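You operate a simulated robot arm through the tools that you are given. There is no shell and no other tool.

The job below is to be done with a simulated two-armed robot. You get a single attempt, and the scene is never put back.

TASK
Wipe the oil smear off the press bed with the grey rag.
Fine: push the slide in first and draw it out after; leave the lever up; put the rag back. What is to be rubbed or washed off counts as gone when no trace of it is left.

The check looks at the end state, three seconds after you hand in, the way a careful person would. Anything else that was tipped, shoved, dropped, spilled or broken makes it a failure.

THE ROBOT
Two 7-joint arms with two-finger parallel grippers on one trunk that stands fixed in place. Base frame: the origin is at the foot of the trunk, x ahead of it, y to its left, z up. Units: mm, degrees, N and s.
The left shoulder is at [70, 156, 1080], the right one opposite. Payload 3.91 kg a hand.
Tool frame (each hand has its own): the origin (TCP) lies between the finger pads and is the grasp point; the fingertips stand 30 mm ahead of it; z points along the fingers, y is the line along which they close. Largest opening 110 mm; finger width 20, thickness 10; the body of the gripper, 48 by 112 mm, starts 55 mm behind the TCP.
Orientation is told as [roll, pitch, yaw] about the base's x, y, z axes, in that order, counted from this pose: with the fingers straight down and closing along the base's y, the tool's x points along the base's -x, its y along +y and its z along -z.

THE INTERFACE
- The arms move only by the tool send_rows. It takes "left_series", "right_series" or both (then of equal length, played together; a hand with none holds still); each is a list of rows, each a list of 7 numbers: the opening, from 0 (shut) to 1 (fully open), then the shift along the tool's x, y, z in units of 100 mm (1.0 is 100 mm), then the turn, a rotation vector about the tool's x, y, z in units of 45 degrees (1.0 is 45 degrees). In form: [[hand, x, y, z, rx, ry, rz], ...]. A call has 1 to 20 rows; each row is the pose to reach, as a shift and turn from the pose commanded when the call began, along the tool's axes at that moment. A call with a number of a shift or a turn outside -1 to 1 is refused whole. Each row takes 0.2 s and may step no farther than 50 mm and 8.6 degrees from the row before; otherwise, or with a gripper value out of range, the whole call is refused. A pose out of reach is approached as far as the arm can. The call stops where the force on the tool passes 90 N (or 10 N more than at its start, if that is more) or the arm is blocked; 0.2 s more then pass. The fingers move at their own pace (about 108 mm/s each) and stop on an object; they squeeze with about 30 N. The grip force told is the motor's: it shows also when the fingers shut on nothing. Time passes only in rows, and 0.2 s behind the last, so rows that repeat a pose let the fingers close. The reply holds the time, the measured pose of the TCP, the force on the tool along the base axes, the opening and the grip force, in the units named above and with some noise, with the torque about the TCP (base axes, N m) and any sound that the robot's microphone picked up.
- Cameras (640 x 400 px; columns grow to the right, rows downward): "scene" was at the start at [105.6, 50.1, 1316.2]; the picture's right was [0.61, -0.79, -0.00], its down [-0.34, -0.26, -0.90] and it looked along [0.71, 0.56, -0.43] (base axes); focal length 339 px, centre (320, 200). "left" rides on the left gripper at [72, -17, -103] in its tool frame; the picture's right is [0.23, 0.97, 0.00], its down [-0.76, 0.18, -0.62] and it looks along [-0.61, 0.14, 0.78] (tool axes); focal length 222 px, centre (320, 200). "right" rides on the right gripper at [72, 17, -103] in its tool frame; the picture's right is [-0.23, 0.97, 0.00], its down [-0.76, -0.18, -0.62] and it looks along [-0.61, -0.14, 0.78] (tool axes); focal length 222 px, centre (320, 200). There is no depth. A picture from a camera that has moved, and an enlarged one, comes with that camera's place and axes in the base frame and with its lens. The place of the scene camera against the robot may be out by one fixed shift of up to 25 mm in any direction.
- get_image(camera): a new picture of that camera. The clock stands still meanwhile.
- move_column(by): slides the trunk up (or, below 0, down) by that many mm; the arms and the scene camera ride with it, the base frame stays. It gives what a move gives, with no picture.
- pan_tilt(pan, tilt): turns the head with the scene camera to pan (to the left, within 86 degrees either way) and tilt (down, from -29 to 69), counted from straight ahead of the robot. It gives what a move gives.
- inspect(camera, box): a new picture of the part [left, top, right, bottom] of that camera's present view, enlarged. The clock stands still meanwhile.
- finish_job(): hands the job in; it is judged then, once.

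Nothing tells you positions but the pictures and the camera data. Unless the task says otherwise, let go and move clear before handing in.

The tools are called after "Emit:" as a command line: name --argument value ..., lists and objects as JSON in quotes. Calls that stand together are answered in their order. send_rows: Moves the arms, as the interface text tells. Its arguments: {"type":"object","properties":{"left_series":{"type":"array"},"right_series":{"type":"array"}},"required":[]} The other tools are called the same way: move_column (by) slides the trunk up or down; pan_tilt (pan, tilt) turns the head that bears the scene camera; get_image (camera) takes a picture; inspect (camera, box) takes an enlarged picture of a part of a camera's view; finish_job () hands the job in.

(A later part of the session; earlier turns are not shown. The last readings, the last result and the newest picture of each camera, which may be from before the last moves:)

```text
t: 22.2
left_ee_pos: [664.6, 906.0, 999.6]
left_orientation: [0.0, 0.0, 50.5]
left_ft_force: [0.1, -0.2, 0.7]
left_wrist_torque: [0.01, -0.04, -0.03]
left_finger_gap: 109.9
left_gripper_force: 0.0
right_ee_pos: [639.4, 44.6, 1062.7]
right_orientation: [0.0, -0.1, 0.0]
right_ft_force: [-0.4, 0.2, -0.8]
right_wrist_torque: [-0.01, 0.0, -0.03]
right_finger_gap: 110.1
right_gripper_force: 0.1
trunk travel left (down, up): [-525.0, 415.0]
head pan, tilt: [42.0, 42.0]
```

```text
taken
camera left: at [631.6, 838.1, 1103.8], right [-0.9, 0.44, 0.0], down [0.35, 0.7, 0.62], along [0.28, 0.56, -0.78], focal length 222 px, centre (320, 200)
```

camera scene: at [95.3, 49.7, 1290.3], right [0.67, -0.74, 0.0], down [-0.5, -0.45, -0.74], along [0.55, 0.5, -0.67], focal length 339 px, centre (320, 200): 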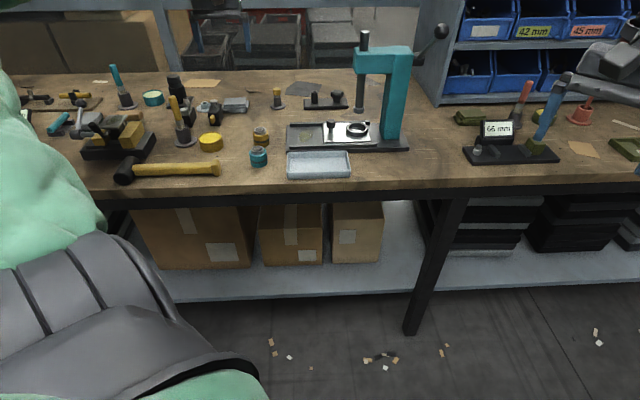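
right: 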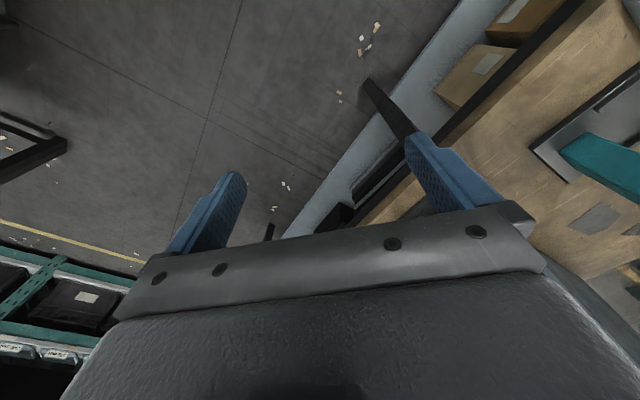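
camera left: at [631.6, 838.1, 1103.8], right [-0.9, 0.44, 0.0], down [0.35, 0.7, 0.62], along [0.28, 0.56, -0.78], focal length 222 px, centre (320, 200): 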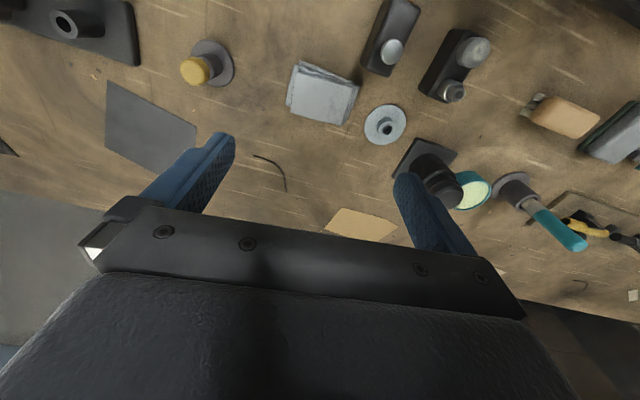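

The vertical reach works. I'll enlarge to check the alignment.

Emit:
inspect --camera "left" --box '[250, 30, 430, 170]'

```text
2.86 times, centred on (340, 100) of left
camera zoom: at [631.6, 838.1, 1103.8], right [-0.9, 0.44, 0.0], down [0.35, 0.7, 0.62], along [0.28, 0.56, -0.78], focal length 635 px, centre (263, 486)
```

zoom: 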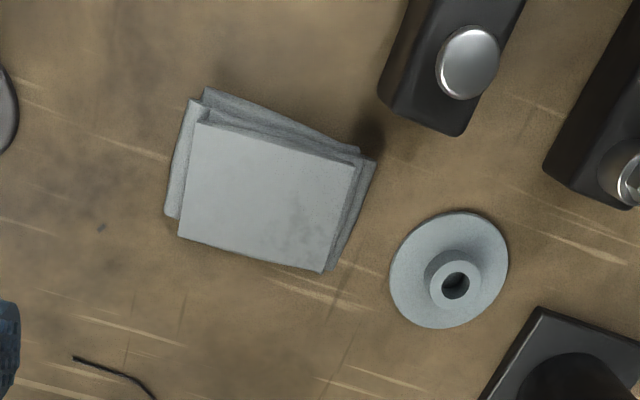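

The tool is centred over the rag and square to it. I'll go down in stages with the opening at about 105 mm.

Emit:
send_rows --left_series '[[0.96, 0, 0.005, 0.25, 0, 0, 0], [0.96, 0, 0.005, 0.5, 0, 0, 0], [0.96, 0, 0.005, 0.75, 0, 0, 0], [0.96, 0, 0.005, 1, 0, 0, 0]]'

Emit:
get_image --camera "left"

Emit:
inspect --camera "scene" --box '[150, 40, 310, 150]'

```text
t: 23.2
left_ee_pos: [665.4, 906.1, 897.3]
left_orientation: [0.1, 0.0, 50.6]
left_ft_force: [-0.1, -0.3, -0.2]
left_wrist_torque: [-0.01, -0.01, -0.01]
left_finger_gap: 105.7
left_gripper_force: 0.1
right_ee_pos: [640.2, 46.2, 1061.9]
right_orientation: [-0.1, 0.0, 0.0]
right_ft_force: [1.2, 0.6, 0.0]
right_wrist_torque: [0.04, 0.0, 0.01]
right_finger_gap: 110.1
right_gripper_force: 0.0
trunk travel left (down, up): [-525.0, 415.0]
head pan, tilt: [42.0, 42.0]
```

```text
taken
camera left: at [633.1, 838.9, 999.4], right [-0.9, 0.44, 0.0], down [0.35, 0.7, 0.62], along [0.28, 0.56, -0.78], focal length 222 px, centre (320, 200)
```

left: 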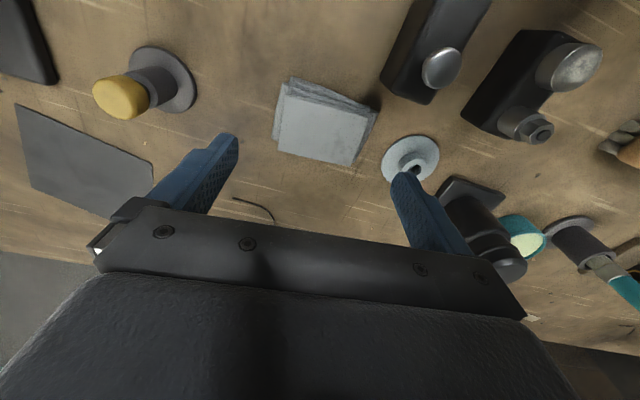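

```text
3.64 times, centred on (230, 95) of scene
camera zoom: at [95.5, 49.9, 1290.3], right [0.67, -0.74, 0.0], down [-0.5, -0.45, -0.74], along [0.55, 0.5, -0.67], focal length 1233 px, centre (647, 582)
```

zoom: 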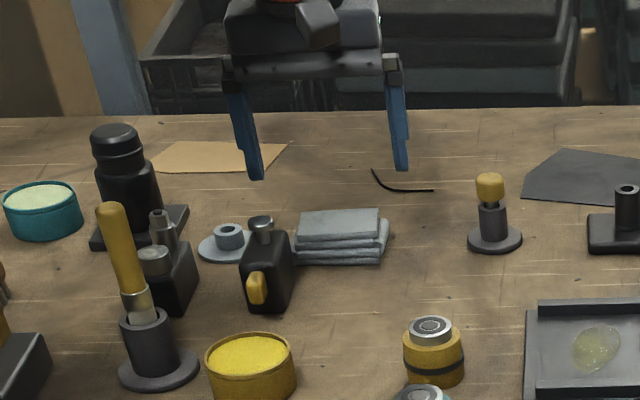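

The alignment holds and the rag top is near z 820. I'll go down to TCP z about 838.

Emit:
send_rows --left_series '[[0.96, 0, 0.005, 0.2, 0, 0, 0], [0.96, 0, 0.005, 0.4, 0, 0, 0], [0.96, 0, 0.005, 0.5, 0, 0, 0], [0.96, 0, 0.005, 0.58, 0, 0, 0]]'

Emit:
get_image --camera "left"

Emit:
inspect --camera "scene" --box '[150, 40, 310, 150]'

```text
t: 24.2
left_ee_pos: [665.4, 904.9, 838.3]
left_orientation: [0.0, -0.1, 50.6]
left_ft_force: [0.7, 0.0, 0.4]
left_wrist_torque: [-0.01, 0.0, -0.01]
left_finger_gap: 105.9
left_gripper_force: 0.1
right_ee_pos: [639.0, 45.9, 1061.8]
right_orientation: [0.0, 0.0, 0.0]
right_ft_force: [0.0, 0.3, 0.1]
right_wrist_torque: [0.02, 0.02, 0.03]
right_finger_gap: 110.2
right_gripper_force: 0.1
trunk travel left (down, up): [-525.0, 415.0]
head pan, tilt: [42.0, 42.0]
```

```text
taken
camera left: at [633.5, 838.5, 942.4], right [-0.9, 0.44, 0.0], down [0.35, 0.7, 0.62], along [0.28, 0.56, -0.78], focal length 222 px, centre (320, 200)
```

left: 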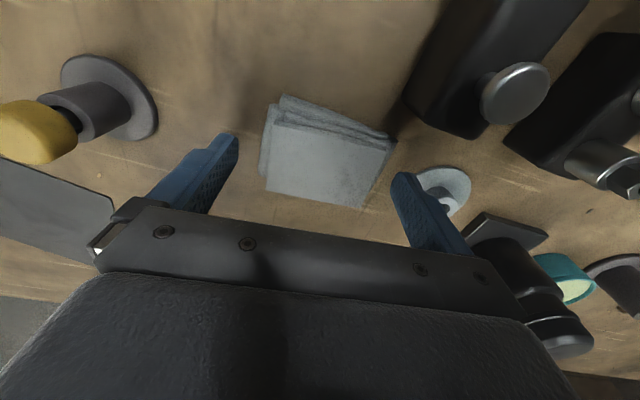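

```text
3.64 times, centred on (230, 95) of scene
camera zoom: at [95.3, 49.7, 1290.3], right [0.67, -0.74, 0.0], down [-0.5, -0.45, -0.74], along [0.55, 0.5, -0.67], focal length 1233 px, centre (647, 582)
```

zoom: 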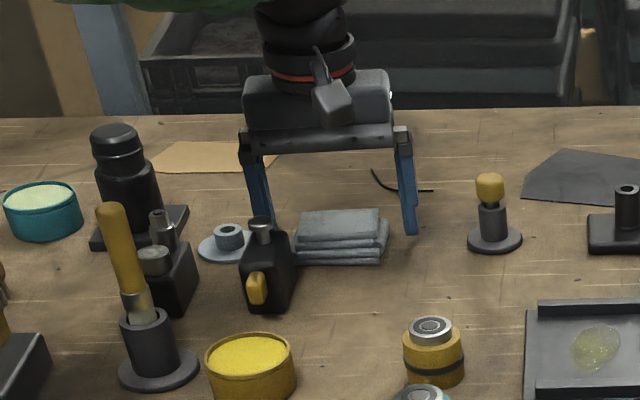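

The fingers straddle the rag with their tips about 15 mm above the bench. I'll go 8 mm lower and close.

Emit:
send_rows --left_series '[[0.96, 0, 0.012, 0.04, 0, 0, 0], [0.96, 0, 0.012, 0.08, 0, 0, 0], [0.85, 0, 0.012, 0.08, 0, 0, 0], [0.75, 0, 0.012, 0.08, 0, 0, 0], [0.65, 0, 0.012, 0.08, 0, 0, 0], [0.55, 0, 0.012, 0.08, 0, 0, 0]]'

Emit:
get_image --camera "left"

Emit:
inspect --camera "scene" --box '[150, 40, 310, 150]'

```text
t: 25.6
left_ee_pos: [664.5, 906.4, 831.8]
left_orientation: [-0.1, -0.1, 50.6]
left_ft_force: [-0.3, -1.2, 0.6]
left_wrist_torque: [0.03, -0.02, -0.01]
left_finger_gap: 78.9
left_gripper_force: 29.9
right_ee_pos: [640.0, 44.6, 1061.4]
right_orientation: [0.0, 0.0, 0.0]
right_ft_force: [-0.3, 0.7, -0.5]
right_wrist_torque: [-0.04, 0.02, -0.01]
right_finger_gap: 110.2
right_gripper_force: 0.2
trunk travel left (down, up): [-525.0, 415.0]
head pan, tilt: [42.0, 42.0]
```

```text
taken
camera left: at [631.8, 839.0, 934.6], right [-0.9, 0.44, 0.0], down [0.35, 0.7, 0.62], along [0.28, 0.56, -0.78], focal length 222 px, centre (320, 200)
```

left: 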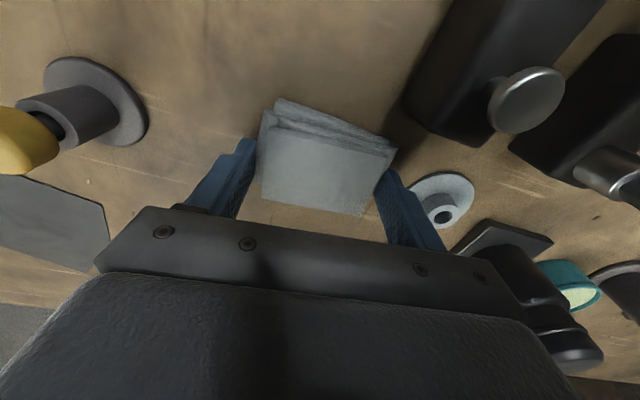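

```text
3.64 times, centred on (230, 95) of scene
camera zoom: at [95.2, 49.6, 1290.3], right [0.67, -0.74, 0.0], down [-0.5, -0.45, -0.74], along [0.55, 0.5, -0.67], focal length 1233 px, centre (647, 582)
```

zoom: 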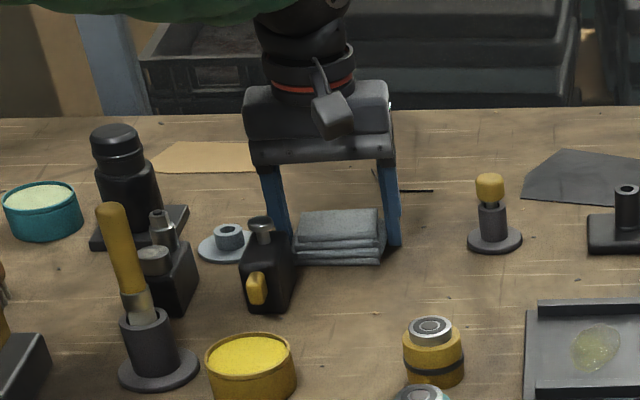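

The rag is gripped with a 78.9 mm gap at (664.5, 906.4, 831.8), yaw 50.6. That is the pose to return it to. I'll lift it straight up.

Emit:
send_rows --left_series '[[0.5, 0, 0, -0.05, 0, 0, 0], [0.5, 0, 0, -0.2, 0, 0, 0], [0.5, 0, 0, -0.4, 0, 0, 0], [0.5, 0, 0, -0.6, 0, 0, 0], [0.5, 0, 0, -0.8, 0, 0, 0], [0.5, 0, 0, -1, 0, 0, 0]]'

Emit:
get_image --camera "left"

Emit:
inspect --camera "scene" --box '[150, 20, 310, 130]'

```text
t: 27.0
left_ee_pos: [664.2, 903.4, 932.7]
left_orientation: [-0.1, 0.1, 50.6]
left_ft_force: [-0.1, 0.4, -0.8]
left_wrist_torque: [0.01, -0.02, 0.01]
left_finger_gap: 78.9
left_gripper_force: 29.7
right_ee_pos: [639.5, 44.6, 1061.0]
right_orientation: [0.0, 0.0, -0.1]
right_ft_force: [-0.4, -0.7, 0.7]
right_wrist_torque: [0.06, 0.0, 0.01]
right_finger_gap: 110.3
right_gripper_force: 0.2
trunk travel left (down, up): [-525.0, 415.0]
head pan, tilt: [42.0, 42.0]
```

```text
taken
camera left: at [631.3, 837.6, 1035.2], right [-0.9, 0.44, 0.0], down [0.35, 0.7, 0.62], along [0.28, 0.56, -0.78], focal length 222 px, centre (320, 200)
```

left: 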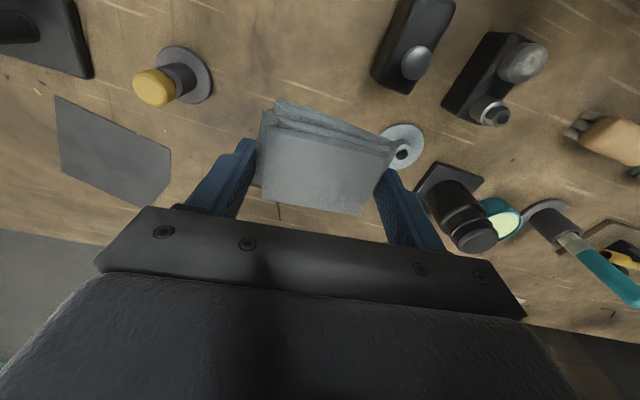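

```text
3.64 times, centred on (230, 75) of scene
camera zoom: at [95.1, 49.1, 1290.3], right [0.67, -0.74, 0.0], down [-0.5, -0.45, -0.74], along [0.55, 0.5, -0.67], focal length 1233 px, centre (647, 654)
```

zoom: 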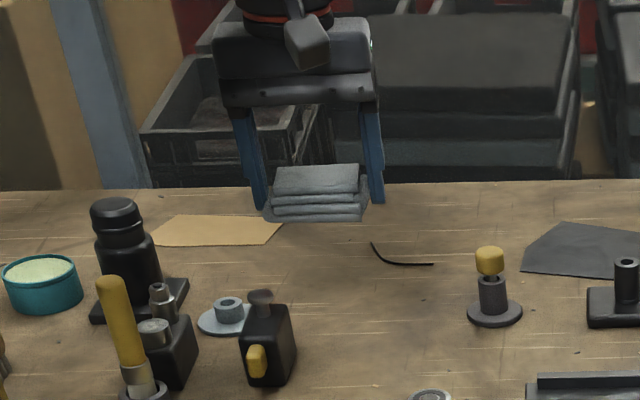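

The rag is held firmly. I'll carry it over to the press bed at this height.

Emit:
send_rows --left_series '[[0.5, 0.2, -0.173, 0, 0, 0, 0], [0.5, 0.4, -0.347, 0, 0, 0, 0], [0.5, 0.6, -0.52, 0, 0, 0, 0], [0.5, 0.8, -0.693, 0, 0, 0, 0], [0.5, 1, -0.867, 0, 0, 0, 0]]'

Emit:
send_rows --left_series '[[0.5, 0.2, -0.173, 0, 0, 0, 0.03], [0.5, 0.4, -0.347, 0, 0, 0, 0.06], [0.5, 0.6, -0.52, 0, 0, 0, 0.09], [0.5, 0.8, -0.693, 0, 0, 0, 0.124], [0.5, 1, -0.867, 0, 0, 0, 0.124]]'

Emit:
get_image --camera "left"

Emit:
inspect --camera "scene" --box '[240, 20, 440, 160]'

```text
t: 28.2
left_ee_pos: [667.4, 773.6, 933.1]
left_orientation: [-0.1, 0.0, 50.7]
left_ft_force: [-0.9, 0.1, 0.3]
left_wrist_torque: [-0.01, -0.03, -0.01]
left_finger_gap: 78.7
left_gripper_force: 29.7
right_ee_pos: [639.9, 45.1, 1061.2]
right_orientation: [0.1, -0.1, 0.1]
right_ft_force: [0.0, -0.4, 0.3]
right_wrist_torque: [-0.01, 0.01, 0.03]
right_finger_gap: 110.0
right_gripper_force: 0.2
trunk travel left (down, up): [-525.0, 415.0]
head pan, tilt: [42.0, 42.0]
```

```text
t: 29.4
left_ee_pos: [668.8, 640.8, 932.9]
left_orientation: [0.1, 0.1, 45.0]
left_ft_force: [0.0, -0.1, -0.4]
left_wrist_torque: [0.02, -0.02, 0.02]
left_finger_gap: 78.6
left_gripper_force: 29.9
right_ee_pos: [639.3, 45.7, 1061.6]
right_orientation: [0.1, 0.0, 0.1]
right_ft_force: [-0.6, -1.0, 0.3]
right_wrist_torque: [0.01, 0.02, 0.03]
right_finger_gap: 110.0
right_gripper_force: 0.0
trunk travel left (down, up): [-525.0, 415.0]
head pan, tilt: [42.0, 42.0]
```

```text
taken
camera left: at [630.5, 577.9, 1035.9], right [-0.85, 0.53, 0.0], down [0.41, 0.66, 0.62], along [0.33, 0.53, -0.78], focal length 222 px, centre (320, 200)
```

left: 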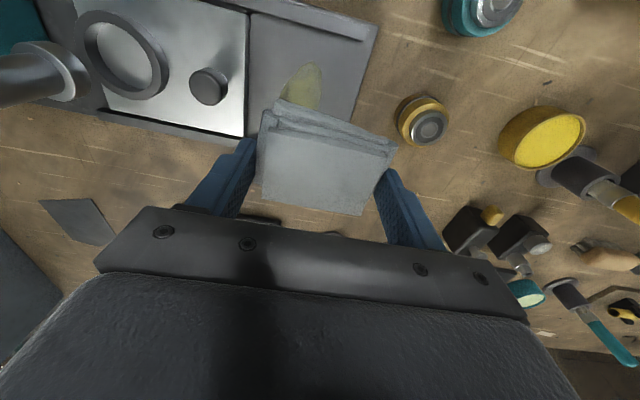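

```text
2.86 times, centred on (340, 90) of scene
camera zoom: at [95.4, 48.8, 1290.3], right [0.67, -0.74, 0.0], down [-0.5, -0.45, -0.74], along [0.55, 0.5, -0.67], focal length 969 px, centre (263, 514)
```

zoom: 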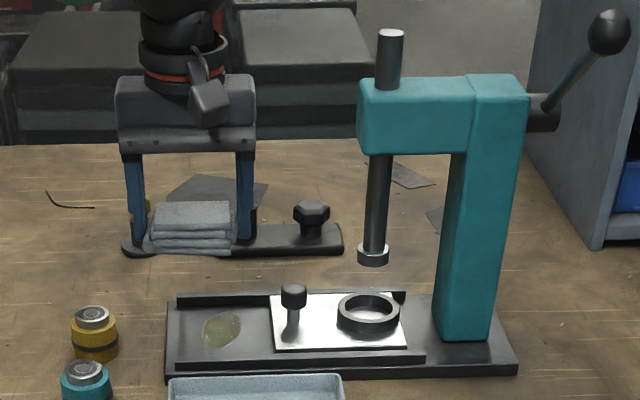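

The rag hangs just above the bed. The smear spans u 22 to 57 and w 882 to 947, and the slide's edge is at u about 89. I'll aim the TCP at u 32, w 915 and come down.

Emit:
send_rows --left_series '[[0.5, 0.06, -0.06, 0.15, 0, 0, 0], [0.5, 0.11, -0.12, 0.35, 0, 0, 0], [0.5, 0.11, -0.12, 0.55, 0, 0, 0], [0.5, 0.11, -0.12, 0.65, 0, 0, 0]]'

Emit:
get_image --camera "left"

Emit:
inspect --camera "scene" --box '[240, 60, 400, 160]'

```text
t: 30.4
left_ee_pos: [670.1, 624.5, 866.3]
left_orientation: [0.1, 0.1, 45.0]
left_ft_force: [-0.6, 0.0, -0.2]
left_wrist_torque: [0.03, 0.02, -0.01]
left_finger_gap: 78.5
left_gripper_force: 30.0
right_ee_pos: [639.8, 44.0, 1061.7]
right_orientation: [-0.1, -0.1, 0.0]
right_ft_force: [0.1, 0.3, 0.6]
right_wrist_torque: [-0.01, -0.01, 0.01]
right_finger_gap: 109.8
right_gripper_force: 0.1
trunk travel left (down, up): [-525.0, 415.0]
head pan, tilt: [42.0, 42.0]
```

```text
taken
camera left: at [631.0, 561.2, 969.3], right [-0.85, 0.53, 0.0], down [0.41, 0.66, 0.62], along [0.33, 0.53, -0.78], focal length 222 px, centre (320, 200)
```

left: 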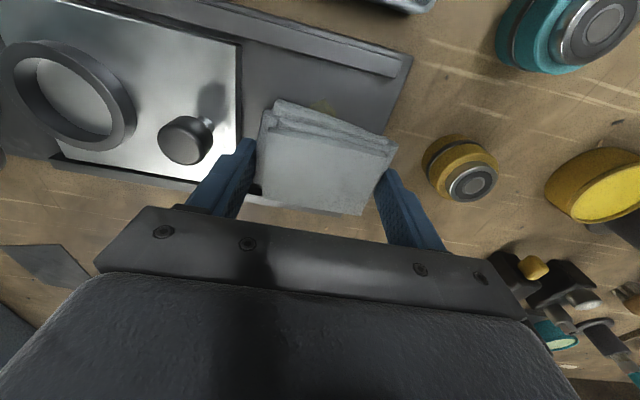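

```text
4.00 times, centred on (320, 110) of scene
camera zoom: at [95.3, 49.5, 1290.3], right [0.67, -0.74, 0.0], down [-0.5, -0.45, -0.74], along [0.55, 0.5, -0.67], focal length 1356 px, centre (320, 560)
```

zoom: 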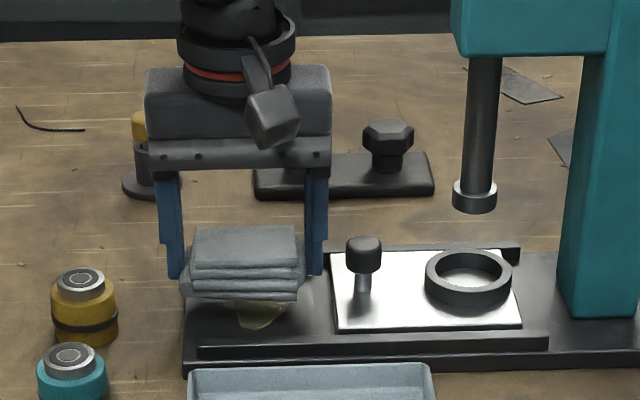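

The position is good, with the +u finger just clear of the slide. I'll press down gently.

Emit:
send_rows --left_series '[[0.5, 0, 0, 0.06, 0, 0, 0], [0.5, 0, 0, 0.12, 0, 0, 0], [0.5, 0, 0, 0.16, 0, 0, 0], [0.5, 0, 0, 0.18, 0, 0, 0]]'

Emit:
inspect --camera "scene" --box '[270, 90, 350, 155]'

```text
t: 31.4
left_ee_pos: [671.4, 625.7, 849.1]
left_orientation: [0.0, 0.0, 45.0]
left_ft_force: [1.1, -0.5, 0.0]
left_wrist_torque: [-0.02, 0.0, 0.02]
left_finger_gap: 78.4
left_gripper_force: 30.1
right_ee_pos: [639.0, 44.7, 1061.2]
right_orientation: [-0.1, 0.0, 0.0]
right_ft_force: [0.5, 0.3, -0.6]
right_wrist_torque: [0.01, 0.02, -0.02]
right_finger_gap: 110.1
right_gripper_force: 0.0
trunk travel left (down, up): [-525.0, 415.0]
head pan, tilt: [42.0, 42.0]
```

```text
6.15 times, centred on (310, 122) of scene
camera zoom: at [95.2, 49.5, 1290.3], right [0.67, -0.74, 0.0], down [-0.5, -0.45, -0.74], along [0.55, 0.5, -0.67], focal length 2086 px, centre (382, 677)
```

zoom: 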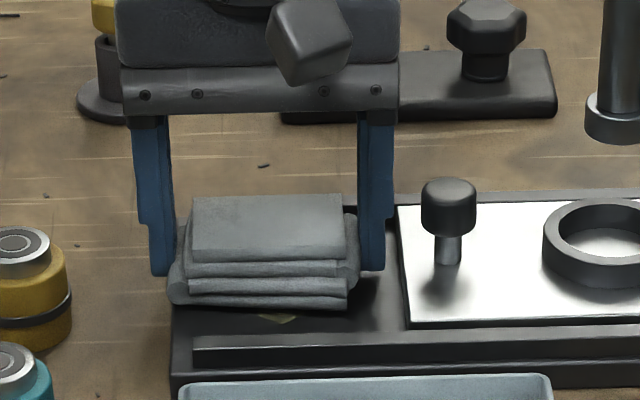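

Emit:
send_rows --left_series '[[0.5, 0, 0, 0.03, 0, 0, 0], [0.5, 0, 0, 0.05, 0, 0, 0], [0.5, 0, 0, 0.05, 0, 0, 0]]'

```text
t: 32.2
left_ee_pos: [670.3, 625.7, 844.8]
left_orientation: [0.0, 0.0, 45.0]
left_ft_force: [0.8, 3.5, 10.2]
left_wrist_torque: [0.09, 0.2, -0.07]
left_finger_gap: 78.4
left_gripper_force: 30.0
right_ee_pos: [639.2, 45.6, 1062.3]
right_orientation: [0.0, 0.0, 0.0]
right_ft_force: [0.2, -0.1, 0.2]
right_wrist_torque: [0.01, 0.03, -0.01]
right_finger_gap: 109.9
right_gripper_force: 0.0
trunk travel left (down, up): [-525.0, 415.0]
head pan, tilt: [42.0, 42.0]
```

The rag touches the bed at about z 845 with 10 N. I'll rub back and forth across the channel.

Emit:
send_rows --left_series '[[0.5, 0.06, 0, 0.01, 0, 0, 0], [0.5, 0.12, 0, 0.01, 0, 0, 0], [0.5, 0.18, 0, 0.01, 0, 0, 0], [0.5, 0.1, 0, 0.01, 0, 0, 0], [0.5, 0, 0, 0.01, 0, 0, 0], [0.5, -0.1, 0, 0.01, 0, 0, 0], [0.5, -0.19, 0, 0.01, 0, 0, 0], [0.5, -0.1, 0.03, 0.01, 0, 0, 0], [0.5, 0, 0.03, 0.01, 0, 0, 0], [0.5, 0.1, 0.03, 0.01, 0, 0, 0], [0.5, 0.18, 0.03, 0.01, 0, 0, 0], [0.5, 0.1, -0.03, 0.01, 0, 0, 0], [0.5, 0, -0.03, 0.01, 0, 0, 0], [0.5, -0.1, -0.03, 0.01, 0, 0, 0], [0.5, -0.19, -0.03, 0.01, 0, 0, 0], [0.5, -0.1, 0, 0.01, 0, 0, 0], [0.5, 0, 0, 0.01, 0, 0, 0]]'

Emit:
inspect --camera "scene" --box '[270, 90, 350, 155]'

Emit:
get_image --camera "left"

```text
t: 35.8
left_ee_pos: [672.4, 624.7, 844.7]
left_orientation: [0.0, 0.0, 44.9]
left_ft_force: [6.6, 9.1, 29.7]
left_wrist_torque: [0.65, 0.29, -0.53]
left_finger_gap: 78.0
left_gripper_force: 30.3
right_ee_pos: [638.6, 44.3, 1063.1]
right_orientation: [0.0, 0.0, 0.0]
right_ft_force: [0.1, -0.3, 0.5]
right_wrist_torque: [-0.03, -0.01, 0.02]
right_finger_gap: 110.1
right_gripper_force: 0.1
trunk travel left (down, up): [-525.0, 415.0]
head pan, tilt: [42.0, 42.0]
```

```text
6.15 times, centred on (310, 122) of scene
camera zoom: at [94.2, 48.6, 1290.6], right [0.67, -0.74, 0.0], down [-0.5, -0.45, -0.74], along [0.55, 0.5, -0.67], focal length 2086 px, centre (382, 677)
```

zoom: 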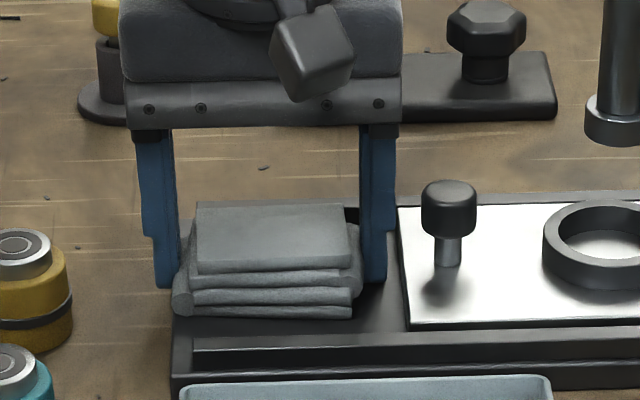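

```text
taken
camera left: at [632.6, 561.6, 947.4], right [-0.85, 0.53, 0.0], down [0.41, 0.66, 0.63], along [0.33, 0.53, -0.78], focal length 222 px, centre (320, 200)
```

left: 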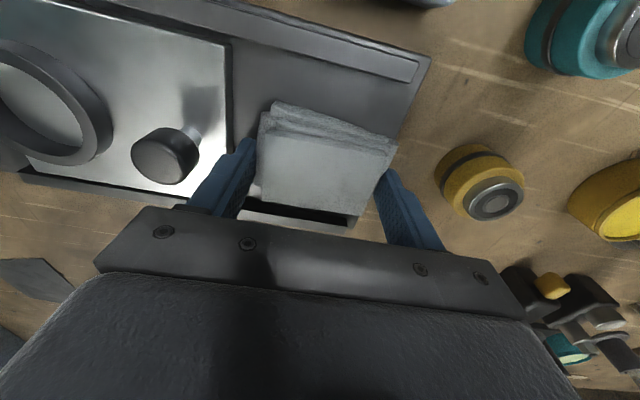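

The front part already looks clean. I'll lift the rag clear and inspect the bed.

Emit:
send_rows --left_series '[[0.5, 0, 0, -0.1, 0, 0, 0], [0.5, 0, 0, -0.3, 0, 0, 0], [0.5, 0, 0, -0.5, 0, 0, 0], [0.5, -0.2, 0, -0.7, 0, 0, 0], [0.5, -0.5, 0, -0.8, 0, 0, 0], [0.5, -0.8, 0, -0.9, 0, 0, 0]]'

Emit:
inspect --camera "scene" --box '[270, 100, 350, 155]'

Emit:
inspect --camera "left" --box '[180, 0, 420, 160]'

```text
t: 37.2
left_ee_pos: [728.0, 681.4, 931.4]
left_orientation: [0.2, 0.0, 45.1]
left_ft_force: [0.3, 0.9, 0.4]
left_wrist_torque: [-0.02, -0.01, -0.03]
left_finger_gap: 77.8
left_gripper_force: 30.3
right_ee_pos: [639.1, 45.6, 1062.0]
right_orientation: [0.0, 0.1, 0.1]
right_ft_force: [-0.2, 0.3, -0.3]
right_wrist_torque: [0.0, 0.04, 0.04]
right_finger_gap: 110.1
right_gripper_force: 0.2
trunk travel left (down, up): [-525.0, 415.0]
head pan, tilt: [42.0, 42.0]
```

```text
7.27 times, centred on (310, 128) of scene
camera zoom: at [95.6, 49.3, 1290.2], right [0.67, -0.74, 0.0], down [-0.5, -0.45, -0.74], along [0.55, 0.5, -0.67], focal length 2466 px, centre (393, 727)
```

zoom: 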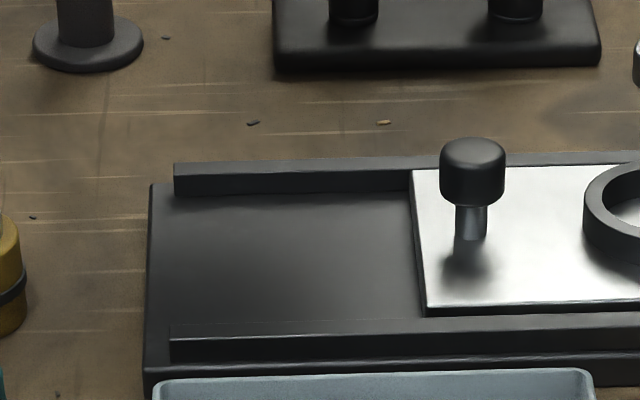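

```text
2.50 times, centred on (300, 80) of left
camera zoom: at [689.9, 618.8, 1036.4], right [-0.85, 0.53, 0.0], down [0.41, 0.66, 0.62], along [0.33, 0.53, -0.78], focal length 555 px, centre (370, 500)
```

zoom: 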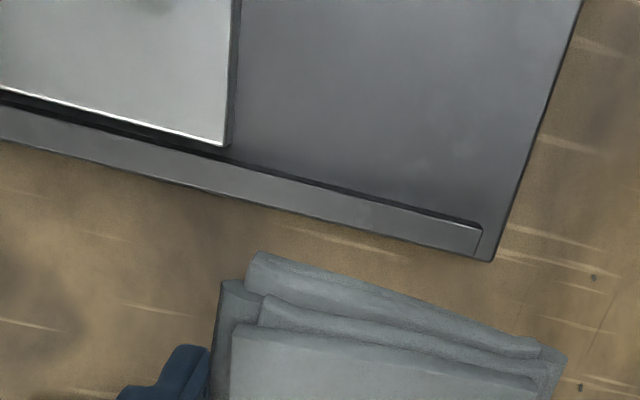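

The bed looks clean. I'll zoom in tightly to look for faint traces.

Emit:
inspect --camera "scene" --box '[286, 118, 326, 146]'

Emit:
inspect --camera "left" --box '[260, 0, 410, 100]'

```text
14.29 times, centred on (306, 132) of scene
camera zoom: at [95.6, 49.3, 1290.2], right [0.67, -0.74, 0.0], down [-0.5, -0.45, -0.74], along [0.55, 0.5, -0.67], focal length 4843 px, centre (520, 1171)
```

zoom: 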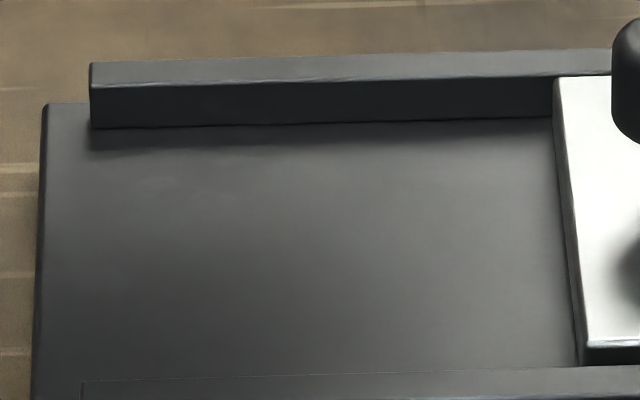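

```text
4.00 times, centred on (335, 50) of left
camera zoom: at [689.9, 618.8, 1036.4], right [-0.85, 0.53, 0.0], down [0.41, 0.66, 0.62], along [0.33, 0.53, -0.78], focal length 888 px, centre (260, 800)
```

zoom: 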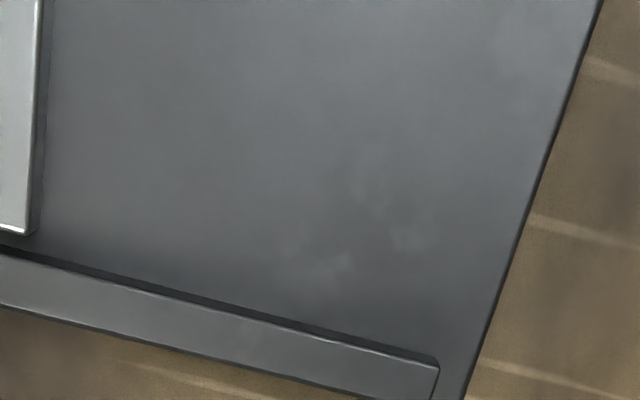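

There are faint lighter blotches near u 22 to 29, w 937 to 951, which might be residue at the smear's rear edge. I'll do a second, more thorough pass reaching further back.

Emit:
send_rows --left_series '[[0.5, 0.4, 0, 0, 0, 0, 0], [0.5, 0.75, 0, 0.2, 0, 0, 0], [0.5, 0.8, 0, 0.5, 0, 0, 0], [0.5, 0.8, 0, 0.75, 0, 0, 0], [0.5, 0.8, 0, 0.87, 0, 0, 0], [0.5, 0.8, 0, 0.9, 0, 0, 0], [0.5, 0.72, 0, 0.9, 0, 0, 0], [0.5, 0.64, 0, 0.9, 0, 0, 0], [0.5, 0.56, 0, 0.9, 0, 0, 0]]'

```text
t: 39.2
left_ee_pos: [686.9, 640.9, 844.7]
left_orientation: [0.1, 0.2, 44.9]
left_ft_force: [-10.1, -8.6, 6.8]
left_wrist_torque: [-0.26, 0.0, 0.27]
left_finger_gap: 77.4
left_gripper_force: 30.1
right_ee_pos: [638.7, 43.4, 1061.8]
right_orientation: [0.1, 0.1, 0.0]
right_ft_force: [-0.8, 0.5, 0.1]
right_wrist_torque: [-0.01, 0.0, 0.01]
right_finger_gap: 110.4
right_gripper_force: 0.1
trunk travel left (down, up): [-525.0, 415.0]
head pan, tilt: [42.0, 42.0]
```

Emit:
send_rows --left_series '[[0.5, 0, 0, 0.015, 0, 0, 0], [0.5, 0, 0.05, 0.015, 0, 0, 0], [0.5, 0.02, 0.1, 0.015, 0, 0, 0], [0.5, 0, 0.05, 0.015, 0, 0, 0], [0.5, 0, 0, 0.015, 0, 0, 0], [0.5, 0, -0.04, 0.015, 0, 0, 0], [0.5, 0, 0.03, 0.015, 0, 0, 0], [0.5, 0.1, 0.05, 0.015, 0, 0, 0], [0.5, 0.2, 0.05, 0.015, 0, 0, 0], [0.5, 0.3, 0.05, 0.015, 0, 0, 0], [0.5, 0.42, 0.05, 0.015, 0, 0, 0], [0.5, 0.42, -0.03, 0.015, 0, 0, 0], [0.5, 0.3, -0.03, 0.015, 0, 0, 0], [0.5, 0.2, -0.03, 0.015, 0, 0, 0], [0.5, 0.1, -0.03, 0.015, 0, 0, 0], [0.5, 0, -0.03, 0.015, 0, 0, 0], [0.5, 0, 0.05, 0.015, 0, 0, 0], [0.5, 0.15, 0.05, 0.015, 0, 0, 0], [0.5, 0.3, 0.05, 0.015, 0, 0, 0], [0.5, 0.24, 0, 0.015, 0, 0, 0]]'

Emit:
send_rows --left_series '[[0.5, 0, 0, -0.1, 0, 0, 0], [0.5, 0, 0, -0.3, 0, 0, 0], [0.5, 0, 0, -0.5, 0, 0, 0], [0.5, -0.2, 0, -0.7, 0, 0, 0], [0.5, -0.5, 0.2, -0.8, 0, 0, 0], [0.5, -0.8, 0.5, -0.9, 0, 0, 0]]'

Emit:
inspect --camera "scene" --box '[286, 118, 326, 146]'

Emit:
get_image --camera "left"

```text
t: 43.4
left_ee_pos: [668.4, 623.0, 843.1]
left_orientation: [0.0, 0.0, 44.8]
left_ft_force: [-28.6, 14.3, 49.6]
left_wrist_torque: [-1.46, -0.47, -0.7]
left_finger_gap: 77.0
left_gripper_force: 30.3
right_ee_pos: [635.0, 42.2, 1064.4]
right_orientation: [0.0, -0.1, 0.0]
right_ft_force: [-1.2, 0.5, 0.0]
right_wrist_torque: [0.0, 0.01, -0.02]
right_finger_gap: 110.0
right_gripper_force: 0.1
trunk travel left (down, up): [-525.0, 415.0]
head pan, tilt: [42.0, 42.0]
```

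```text
t: 44.8
left_ee_pos: [692.8, 716.9, 933.4]
left_orientation: [0.0, 0.0, 44.9]
left_ft_force: [0.4, -0.8, 0.8]
left_wrist_torque: [-0.04, -0.03, -0.02]
left_finger_gap: 77.1
left_gripper_force: 29.7
right_ee_pos: [637.8, 44.6, 1063.4]
right_orientation: [0.0, 0.0, 0.0]
right_ft_force: [-0.3, -0.1, 0.3]
right_wrist_torque: [-0.03, -0.01, -0.02]
right_finger_gap: 109.9
right_gripper_force: 0.0
trunk travel left (down, up): [-525.0, 415.0]
head pan, tilt: [42.0, 42.0]
```

```text
14.29 times, centred on (306, 132) of scene
camera zoom: at [94.7, 50.0, 1290.3], right [0.67, -0.74, 0.0], down [-0.5, -0.45, -0.74], along [0.55, 0.5, -0.67], focal length 4843 px, centre (520, 1171)
```

zoom: 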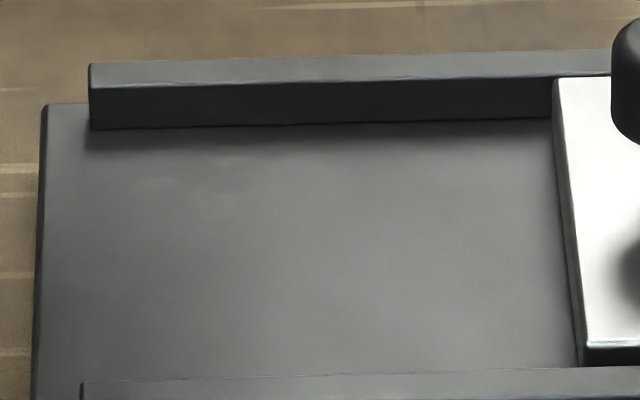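

```text
taken
camera left: at [653.8, 654.0, 1036.4], right [-0.85, 0.53, 0.0], down [0.41, 0.66, 0.62], along [0.33, 0.53, -0.78], focal length 222 px, centre (320, 200)
```

left: 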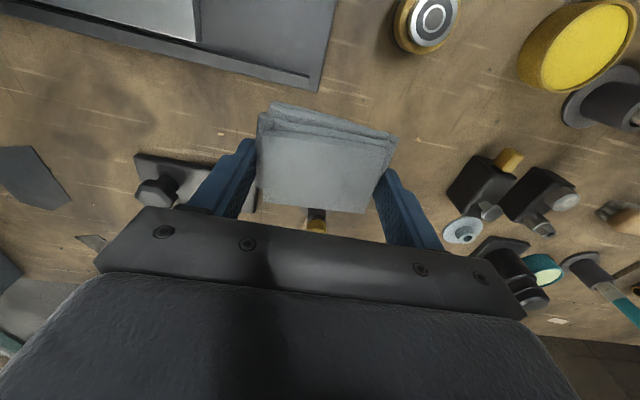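

The scene view looks unchanged, so those faint blotches may just be the metal's texture. I'll compare in the wrist view.

Emit:
inspect --camera "left" --box '[190, 0, 340, 100]'

Emit:
inspect --camera "scene" --box '[280, 110, 420, 160]'

```text
4.00 times, centred on (265, 50) of left
camera zoom: at [653.8, 654.0, 1036.4], right [-0.85, 0.53, 0.0], down [0.41, 0.66, 0.62], along [0.33, 0.53, -0.78], focal length 888 px, centre (540, 800)
```

zoom: 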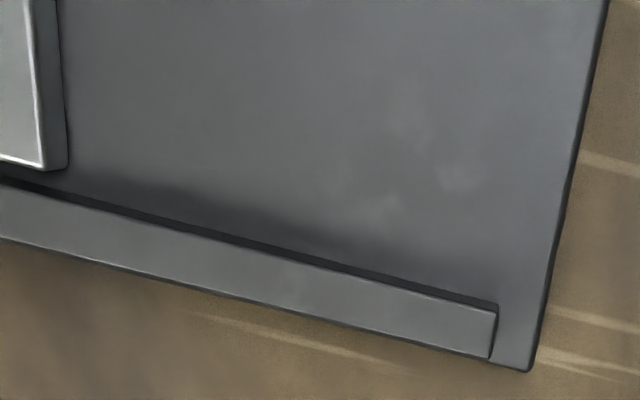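

```text
4.57 times, centred on (350, 135) of scene
camera zoom: at [94.7, 50.0, 1290.3], right [0.67, -0.74, 0.0], down [-0.5, -0.45, -0.74], along [0.55, 0.5, -0.67], focal length 1550 px, centre (183, 497)
```

zoom: 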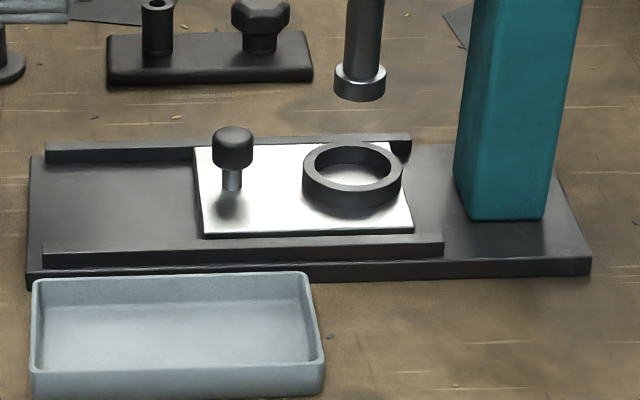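

The blotches stay in the same place after both passes, so they are metal texture and the oil is gone. I'll carry the rag back to its spot.

Emit:
send_rows --left_series '[[0.5, -0.14, 0.19, 0, 0, 0, -0.03], [0.5, -0.28, 0.38, 0, 0, 0, -0.06], [0.5, -0.42, 0.57, 0, 0, 0, -0.09], [0.5, -0.56, 0.76, 0, 0, 0, -0.124], [0.5, -0.7, 0.95, 0, 0, 0, -0.124], [0.5, -0.7, 0.95, 0, 0, 0, -0.124]]'

```text
t: 46.2
left_ee_pos: [675.8, 837.6, 933.0]
left_orientation: [-0.1, -0.1, 50.5]
left_ft_force: [-0.4, -1.3, -0.4]
left_wrist_torque: [-0.01, -0.01, 0.01]
left_finger_gap: 76.9
left_gripper_force: 30.2
right_ee_pos: [639.5, 44.4, 1062.2]
right_orientation: [0.0, 0.0, -0.1]
right_ft_force: [0.0, -0.5, 0.2]
right_wrist_torque: [0.02, 0.0, 0.0]
right_finger_gap: 109.7
right_gripper_force: 0.0
trunk travel left (down, up): [-525.0, 415.0]
head pan, tilt: [42.0, 42.0]
```

Emit:
send_rows --left_series '[[0.5, -0.15, 0.17, 0, 0, 0, 0], [0.5, -0.3, 0.35, 0, 0, 0, 0], [0.5, -0.459, 0.522, 0, 0, 0, 0], [0.5, -0.459, 0.522, 0, 0, 0, 0], [0.5, -0.459, 0.522, 0, 0, 0, 0]]'

Emit:
get_image --camera "left"

```text
t: 47.4
left_ee_pos: [664.7, 902.9, 932.3]
left_orientation: [0.1, 0.0, 50.5]
left_ft_force: [-0.4, 0.3, -0.2]
left_wrist_torque: [-0.01, -0.04, -0.03]
left_finger_gap: 76.8
left_gripper_force: 29.6
right_ee_pos: [639.2, 45.2, 1062.1]
right_orientation: [-0.1, -0.1, 0.0]
right_ft_force: [0.2, -0.1, 0.5]
right_wrist_torque: [-0.01, 0.03, 0.02]
right_finger_gap: 109.7
right_gripper_force: 0.1
trunk travel left (down, up): [-525.0, 415.0]
head pan, tilt: [42.0, 42.0]
```

```text
taken
camera left: at [631.7, 836.2, 1035.4], right [-0.9, 0.44, 0.0], down [0.35, 0.7, 0.62], along [0.28, 0.56, -0.78], focal length 222 px, centre (320, 200)
```

left: 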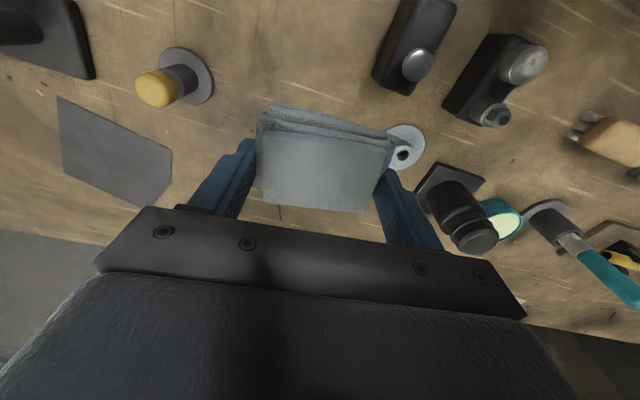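

The position matches the lift point, with the landmarks identical in the picture. I'll lower the rag gently.

Emit:
send_rows --left_series '[[0.5, 0, 0, 0.25, 0, 0, 0], [0.5, 0, 0, 0.5, 0, 0, 0], [0.5, 0, 0, 0.75, 0, 0, 0], [0.5, 0, 0, 0.88, 0, 0, 0], [0.5, 0, 0, 0.94, 0, 0, 0], [0.5, 0, 0, 0.97, 0, 0, 0], [0.5, 0, 0, 0.97, 0, 0, 0]]'

Emit:
get_image --camera "left"

Emit:
inspect --camera "scene" --box '[150, 40, 310, 150]'

```text
t: 49.0
left_ee_pos: [664.7, 902.0, 833.5]
left_orientation: [0.0, 0.0, 50.5]
left_ft_force: [0.6, 0.5, 0.2]
left_wrist_torque: [-0.03, -0.02, 0.03]
left_finger_gap: 77.4
left_gripper_force: 30.2
right_ee_pos: [638.6, 45.0, 1061.2]
right_orientation: [0.1, 0.0, -0.1]
right_ft_force: [0.7, -0.3, 0.7]
right_wrist_torque: [0.01, 0.0, 0.0]
right_finger_gap: 110.0
right_gripper_force: 0.1
trunk travel left (down, up): [-525.0, 415.0]
head pan, tilt: [42.0, 42.0]
```

```text
taken
camera left: at [632.0, 834.9, 937.1], right [-0.9, 0.44, 0.0], down [0.35, 0.7, 0.62], along [0.28, 0.56, -0.78], focal length 222 px, centre (320, 200)
```

left: 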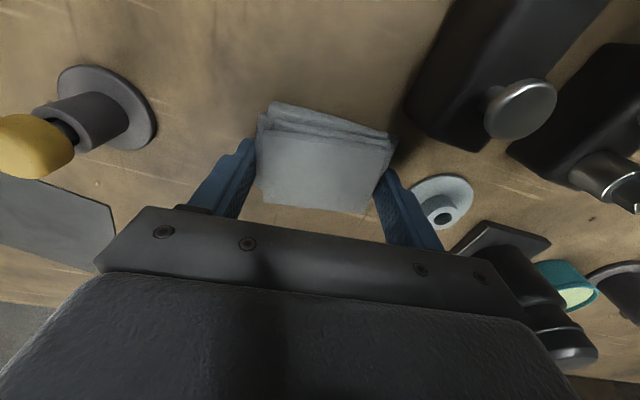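

```text
3.64 times, centred on (230, 95) of scene
camera zoom: at [95.2, 49.6, 1290.3], right [0.67, -0.74, 0.0], down [-0.5, -0.45, -0.74], along [0.55, 0.5, -0.67], focal length 1233 px, centre (647, 582)
```

zoom: 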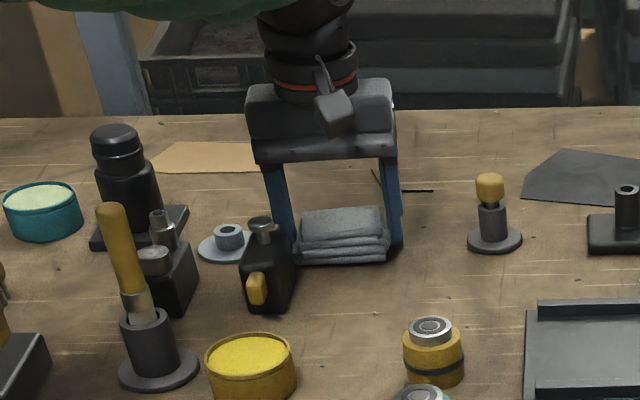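

It's within about 4 mm of the original spot. I'll correct that, lower the last 2 mm and open the fingers.

Emit:
send_rows --left_series '[[0.5, -0.03, 0.03, 0, 0, 0, 0], [0.5, -0.03, 0.03, 0, 0, 0, 0], [0.5, -0.03, 0.03, 0.02, 0, 0, 0], [0.5, -0.03, 0.03, 0.02, 0, 0, 0]]'

Emit:
inspect --camera "scene" --box '[150, 40, 310, 150]'

Emit:
get_image --camera "left"

```text
t: 50.0
left_ee_pos: [663.9, 906.0, 831.3]
left_orientation: [0.1, -0.1, 50.5]
left_ft_force: [-0.1, 0.4, -1.0]
left_wrist_torque: [-0.02, 0.02, -0.03]
left_finger_gap: 77.1
left_gripper_force: 30.1
right_ee_pos: [639.6, 44.8, 1061.5]
right_orientation: [0.0, 0.0, 0.0]
right_ft_force: [0.2, 0.7, -0.2]
right_wrist_torque: [-0.03, -0.01, -0.01]
right_finger_gap: 110.0
right_gripper_force: 0.0
trunk travel left (down, up): [-525.0, 415.0]
head pan, tilt: [42.0, 42.0]
```

```text
3.64 times, centred on (230, 95) of scene
camera zoom: at [95.2, 49.5, 1290.3], right [0.67, -0.74, 0.0], down [-0.5, -0.45, -0.74], along [0.55, 0.5, -0.67], focal length 1233 px, centre (647, 582)
```

zoom: 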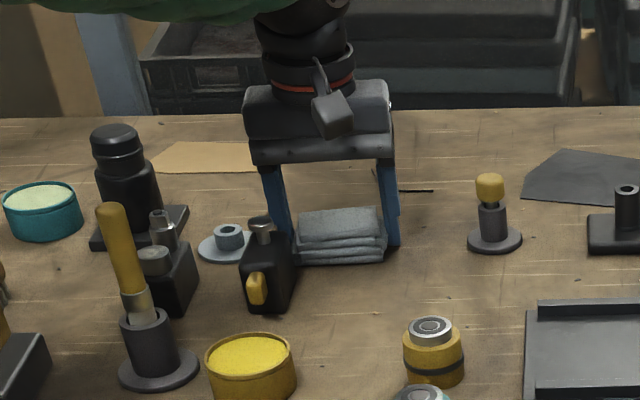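

```text
taken
camera left: at [632.1, 839.1, 935.0], right [-0.9, 0.44, 0.0], down [0.35, 0.7, 0.62], along [0.28, 0.56, -0.78], focal length 222 px, centre (320, 200)
```

left: 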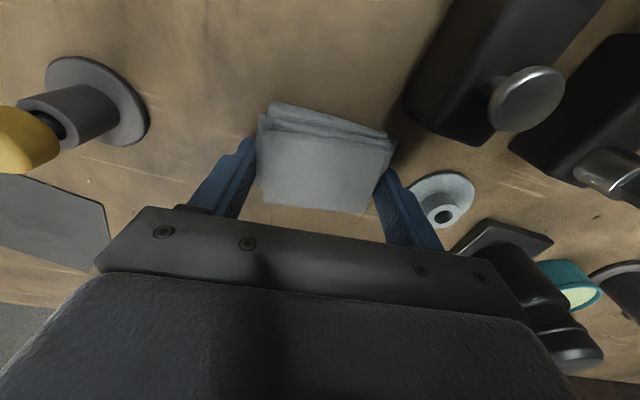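

The pose matches the pickup. I'll ease down until it touches, then release.

Emit:
send_rows --left_series '[[0.5, 0, 0, 0.015, 0, 0, 0], [0.5, 0, 0, 0.03, 0, 0, 0], [0.5, 0, 0, 0.03, 0, 0, 0]]'

```text
t: 50.8
left_ee_pos: [665.2, 906.7, 830.2]
left_orientation: [0.0, -0.1, 50.5]
left_ft_force: [3.9, 2.1, 6.3]
left_wrist_torque: [0.21, 0.08, -0.14]
left_finger_gap: 77.3
left_gripper_force: 29.5
right_ee_pos: [638.5, 43.9, 1062.4]
right_orientation: [0.0, 0.1, 0.0]
right_ft_force: [-0.9, 0.0, 0.4]
right_wrist_torque: [0.02, -0.01, -0.03]
right_finger_gap: 109.9
right_gripper_force: 0.1
trunk travel left (down, up): [-525.0, 415.0]
head pan, tilt: [42.0, 42.0]
```

Light contact at 6 N, so the rag is down on the bench. I'll open to about 104 mm and rise straight up.

Emit:
send_rows --left_series '[[0.8, 0, 0, 0.03, 0, 0, 0], [0.95, 0, 0, 0.03, 0, 0, 0], [0.95, 0, 0, 0.03, 0, 0, 0], [0.95, 0, 0, -0.1, 0, 0, 0], [0.95, 0, 0, -0.3, 0, 0, 0], [0.95, 0, 0, -0.6, 0, 0, 0], [0.95, 0, 0, -0.9, 0, 0, 0]]'

Emit:
get_image --camera "left"

Emit:
inspect --camera "scene" --box '[150, 40, 310, 150]'

```text
t: 52.4
left_ee_pos: [663.3, 905.5, 920.1]
left_orientation: [0.0, 0.0, 50.5]
left_ft_force: [-0.3, -0.6, 1.1]
left_wrist_torque: [-0.01, -0.01, 0.01]
left_finger_gap: 104.6
left_gripper_force: 0.1
right_ee_pos: [638.7, 44.8, 1062.5]
right_orientation: [0.0, 0.1, 0.0]
right_ft_force: [-0.7, -0.8, 0.1]
right_wrist_torque: [0.02, 0.0, 0.01]
right_finger_gap: 110.1
right_gripper_force: 0.0
trunk travel left (down, up): [-525.0, 415.0]
head pan, tilt: [42.0, 42.0]
```

```text
taken
camera left: at [631.0, 838.2, 1023.6], right [-0.9, 0.44, 0.0], down [0.35, 0.7, 0.62], along [0.28, 0.56, -0.78], focal length 222 px, centre (320, 200)
```

left: 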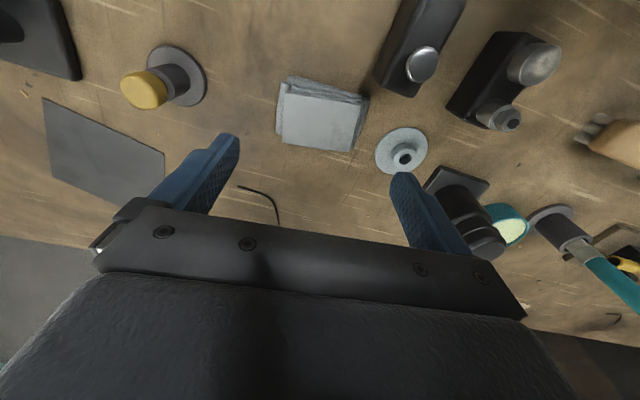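

```text
3.64 times, centred on (230, 95) of scene
camera zoom: at [95.0, 48.7, 1290.3], right [0.67, -0.74, 0.0], down [-0.5, -0.45, -0.74], along [0.55, 0.5, -0.67], focal length 1233 px, centre (647, 582)
```

zoom: 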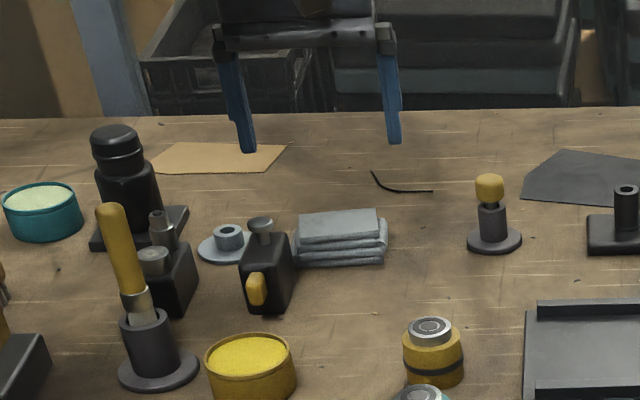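

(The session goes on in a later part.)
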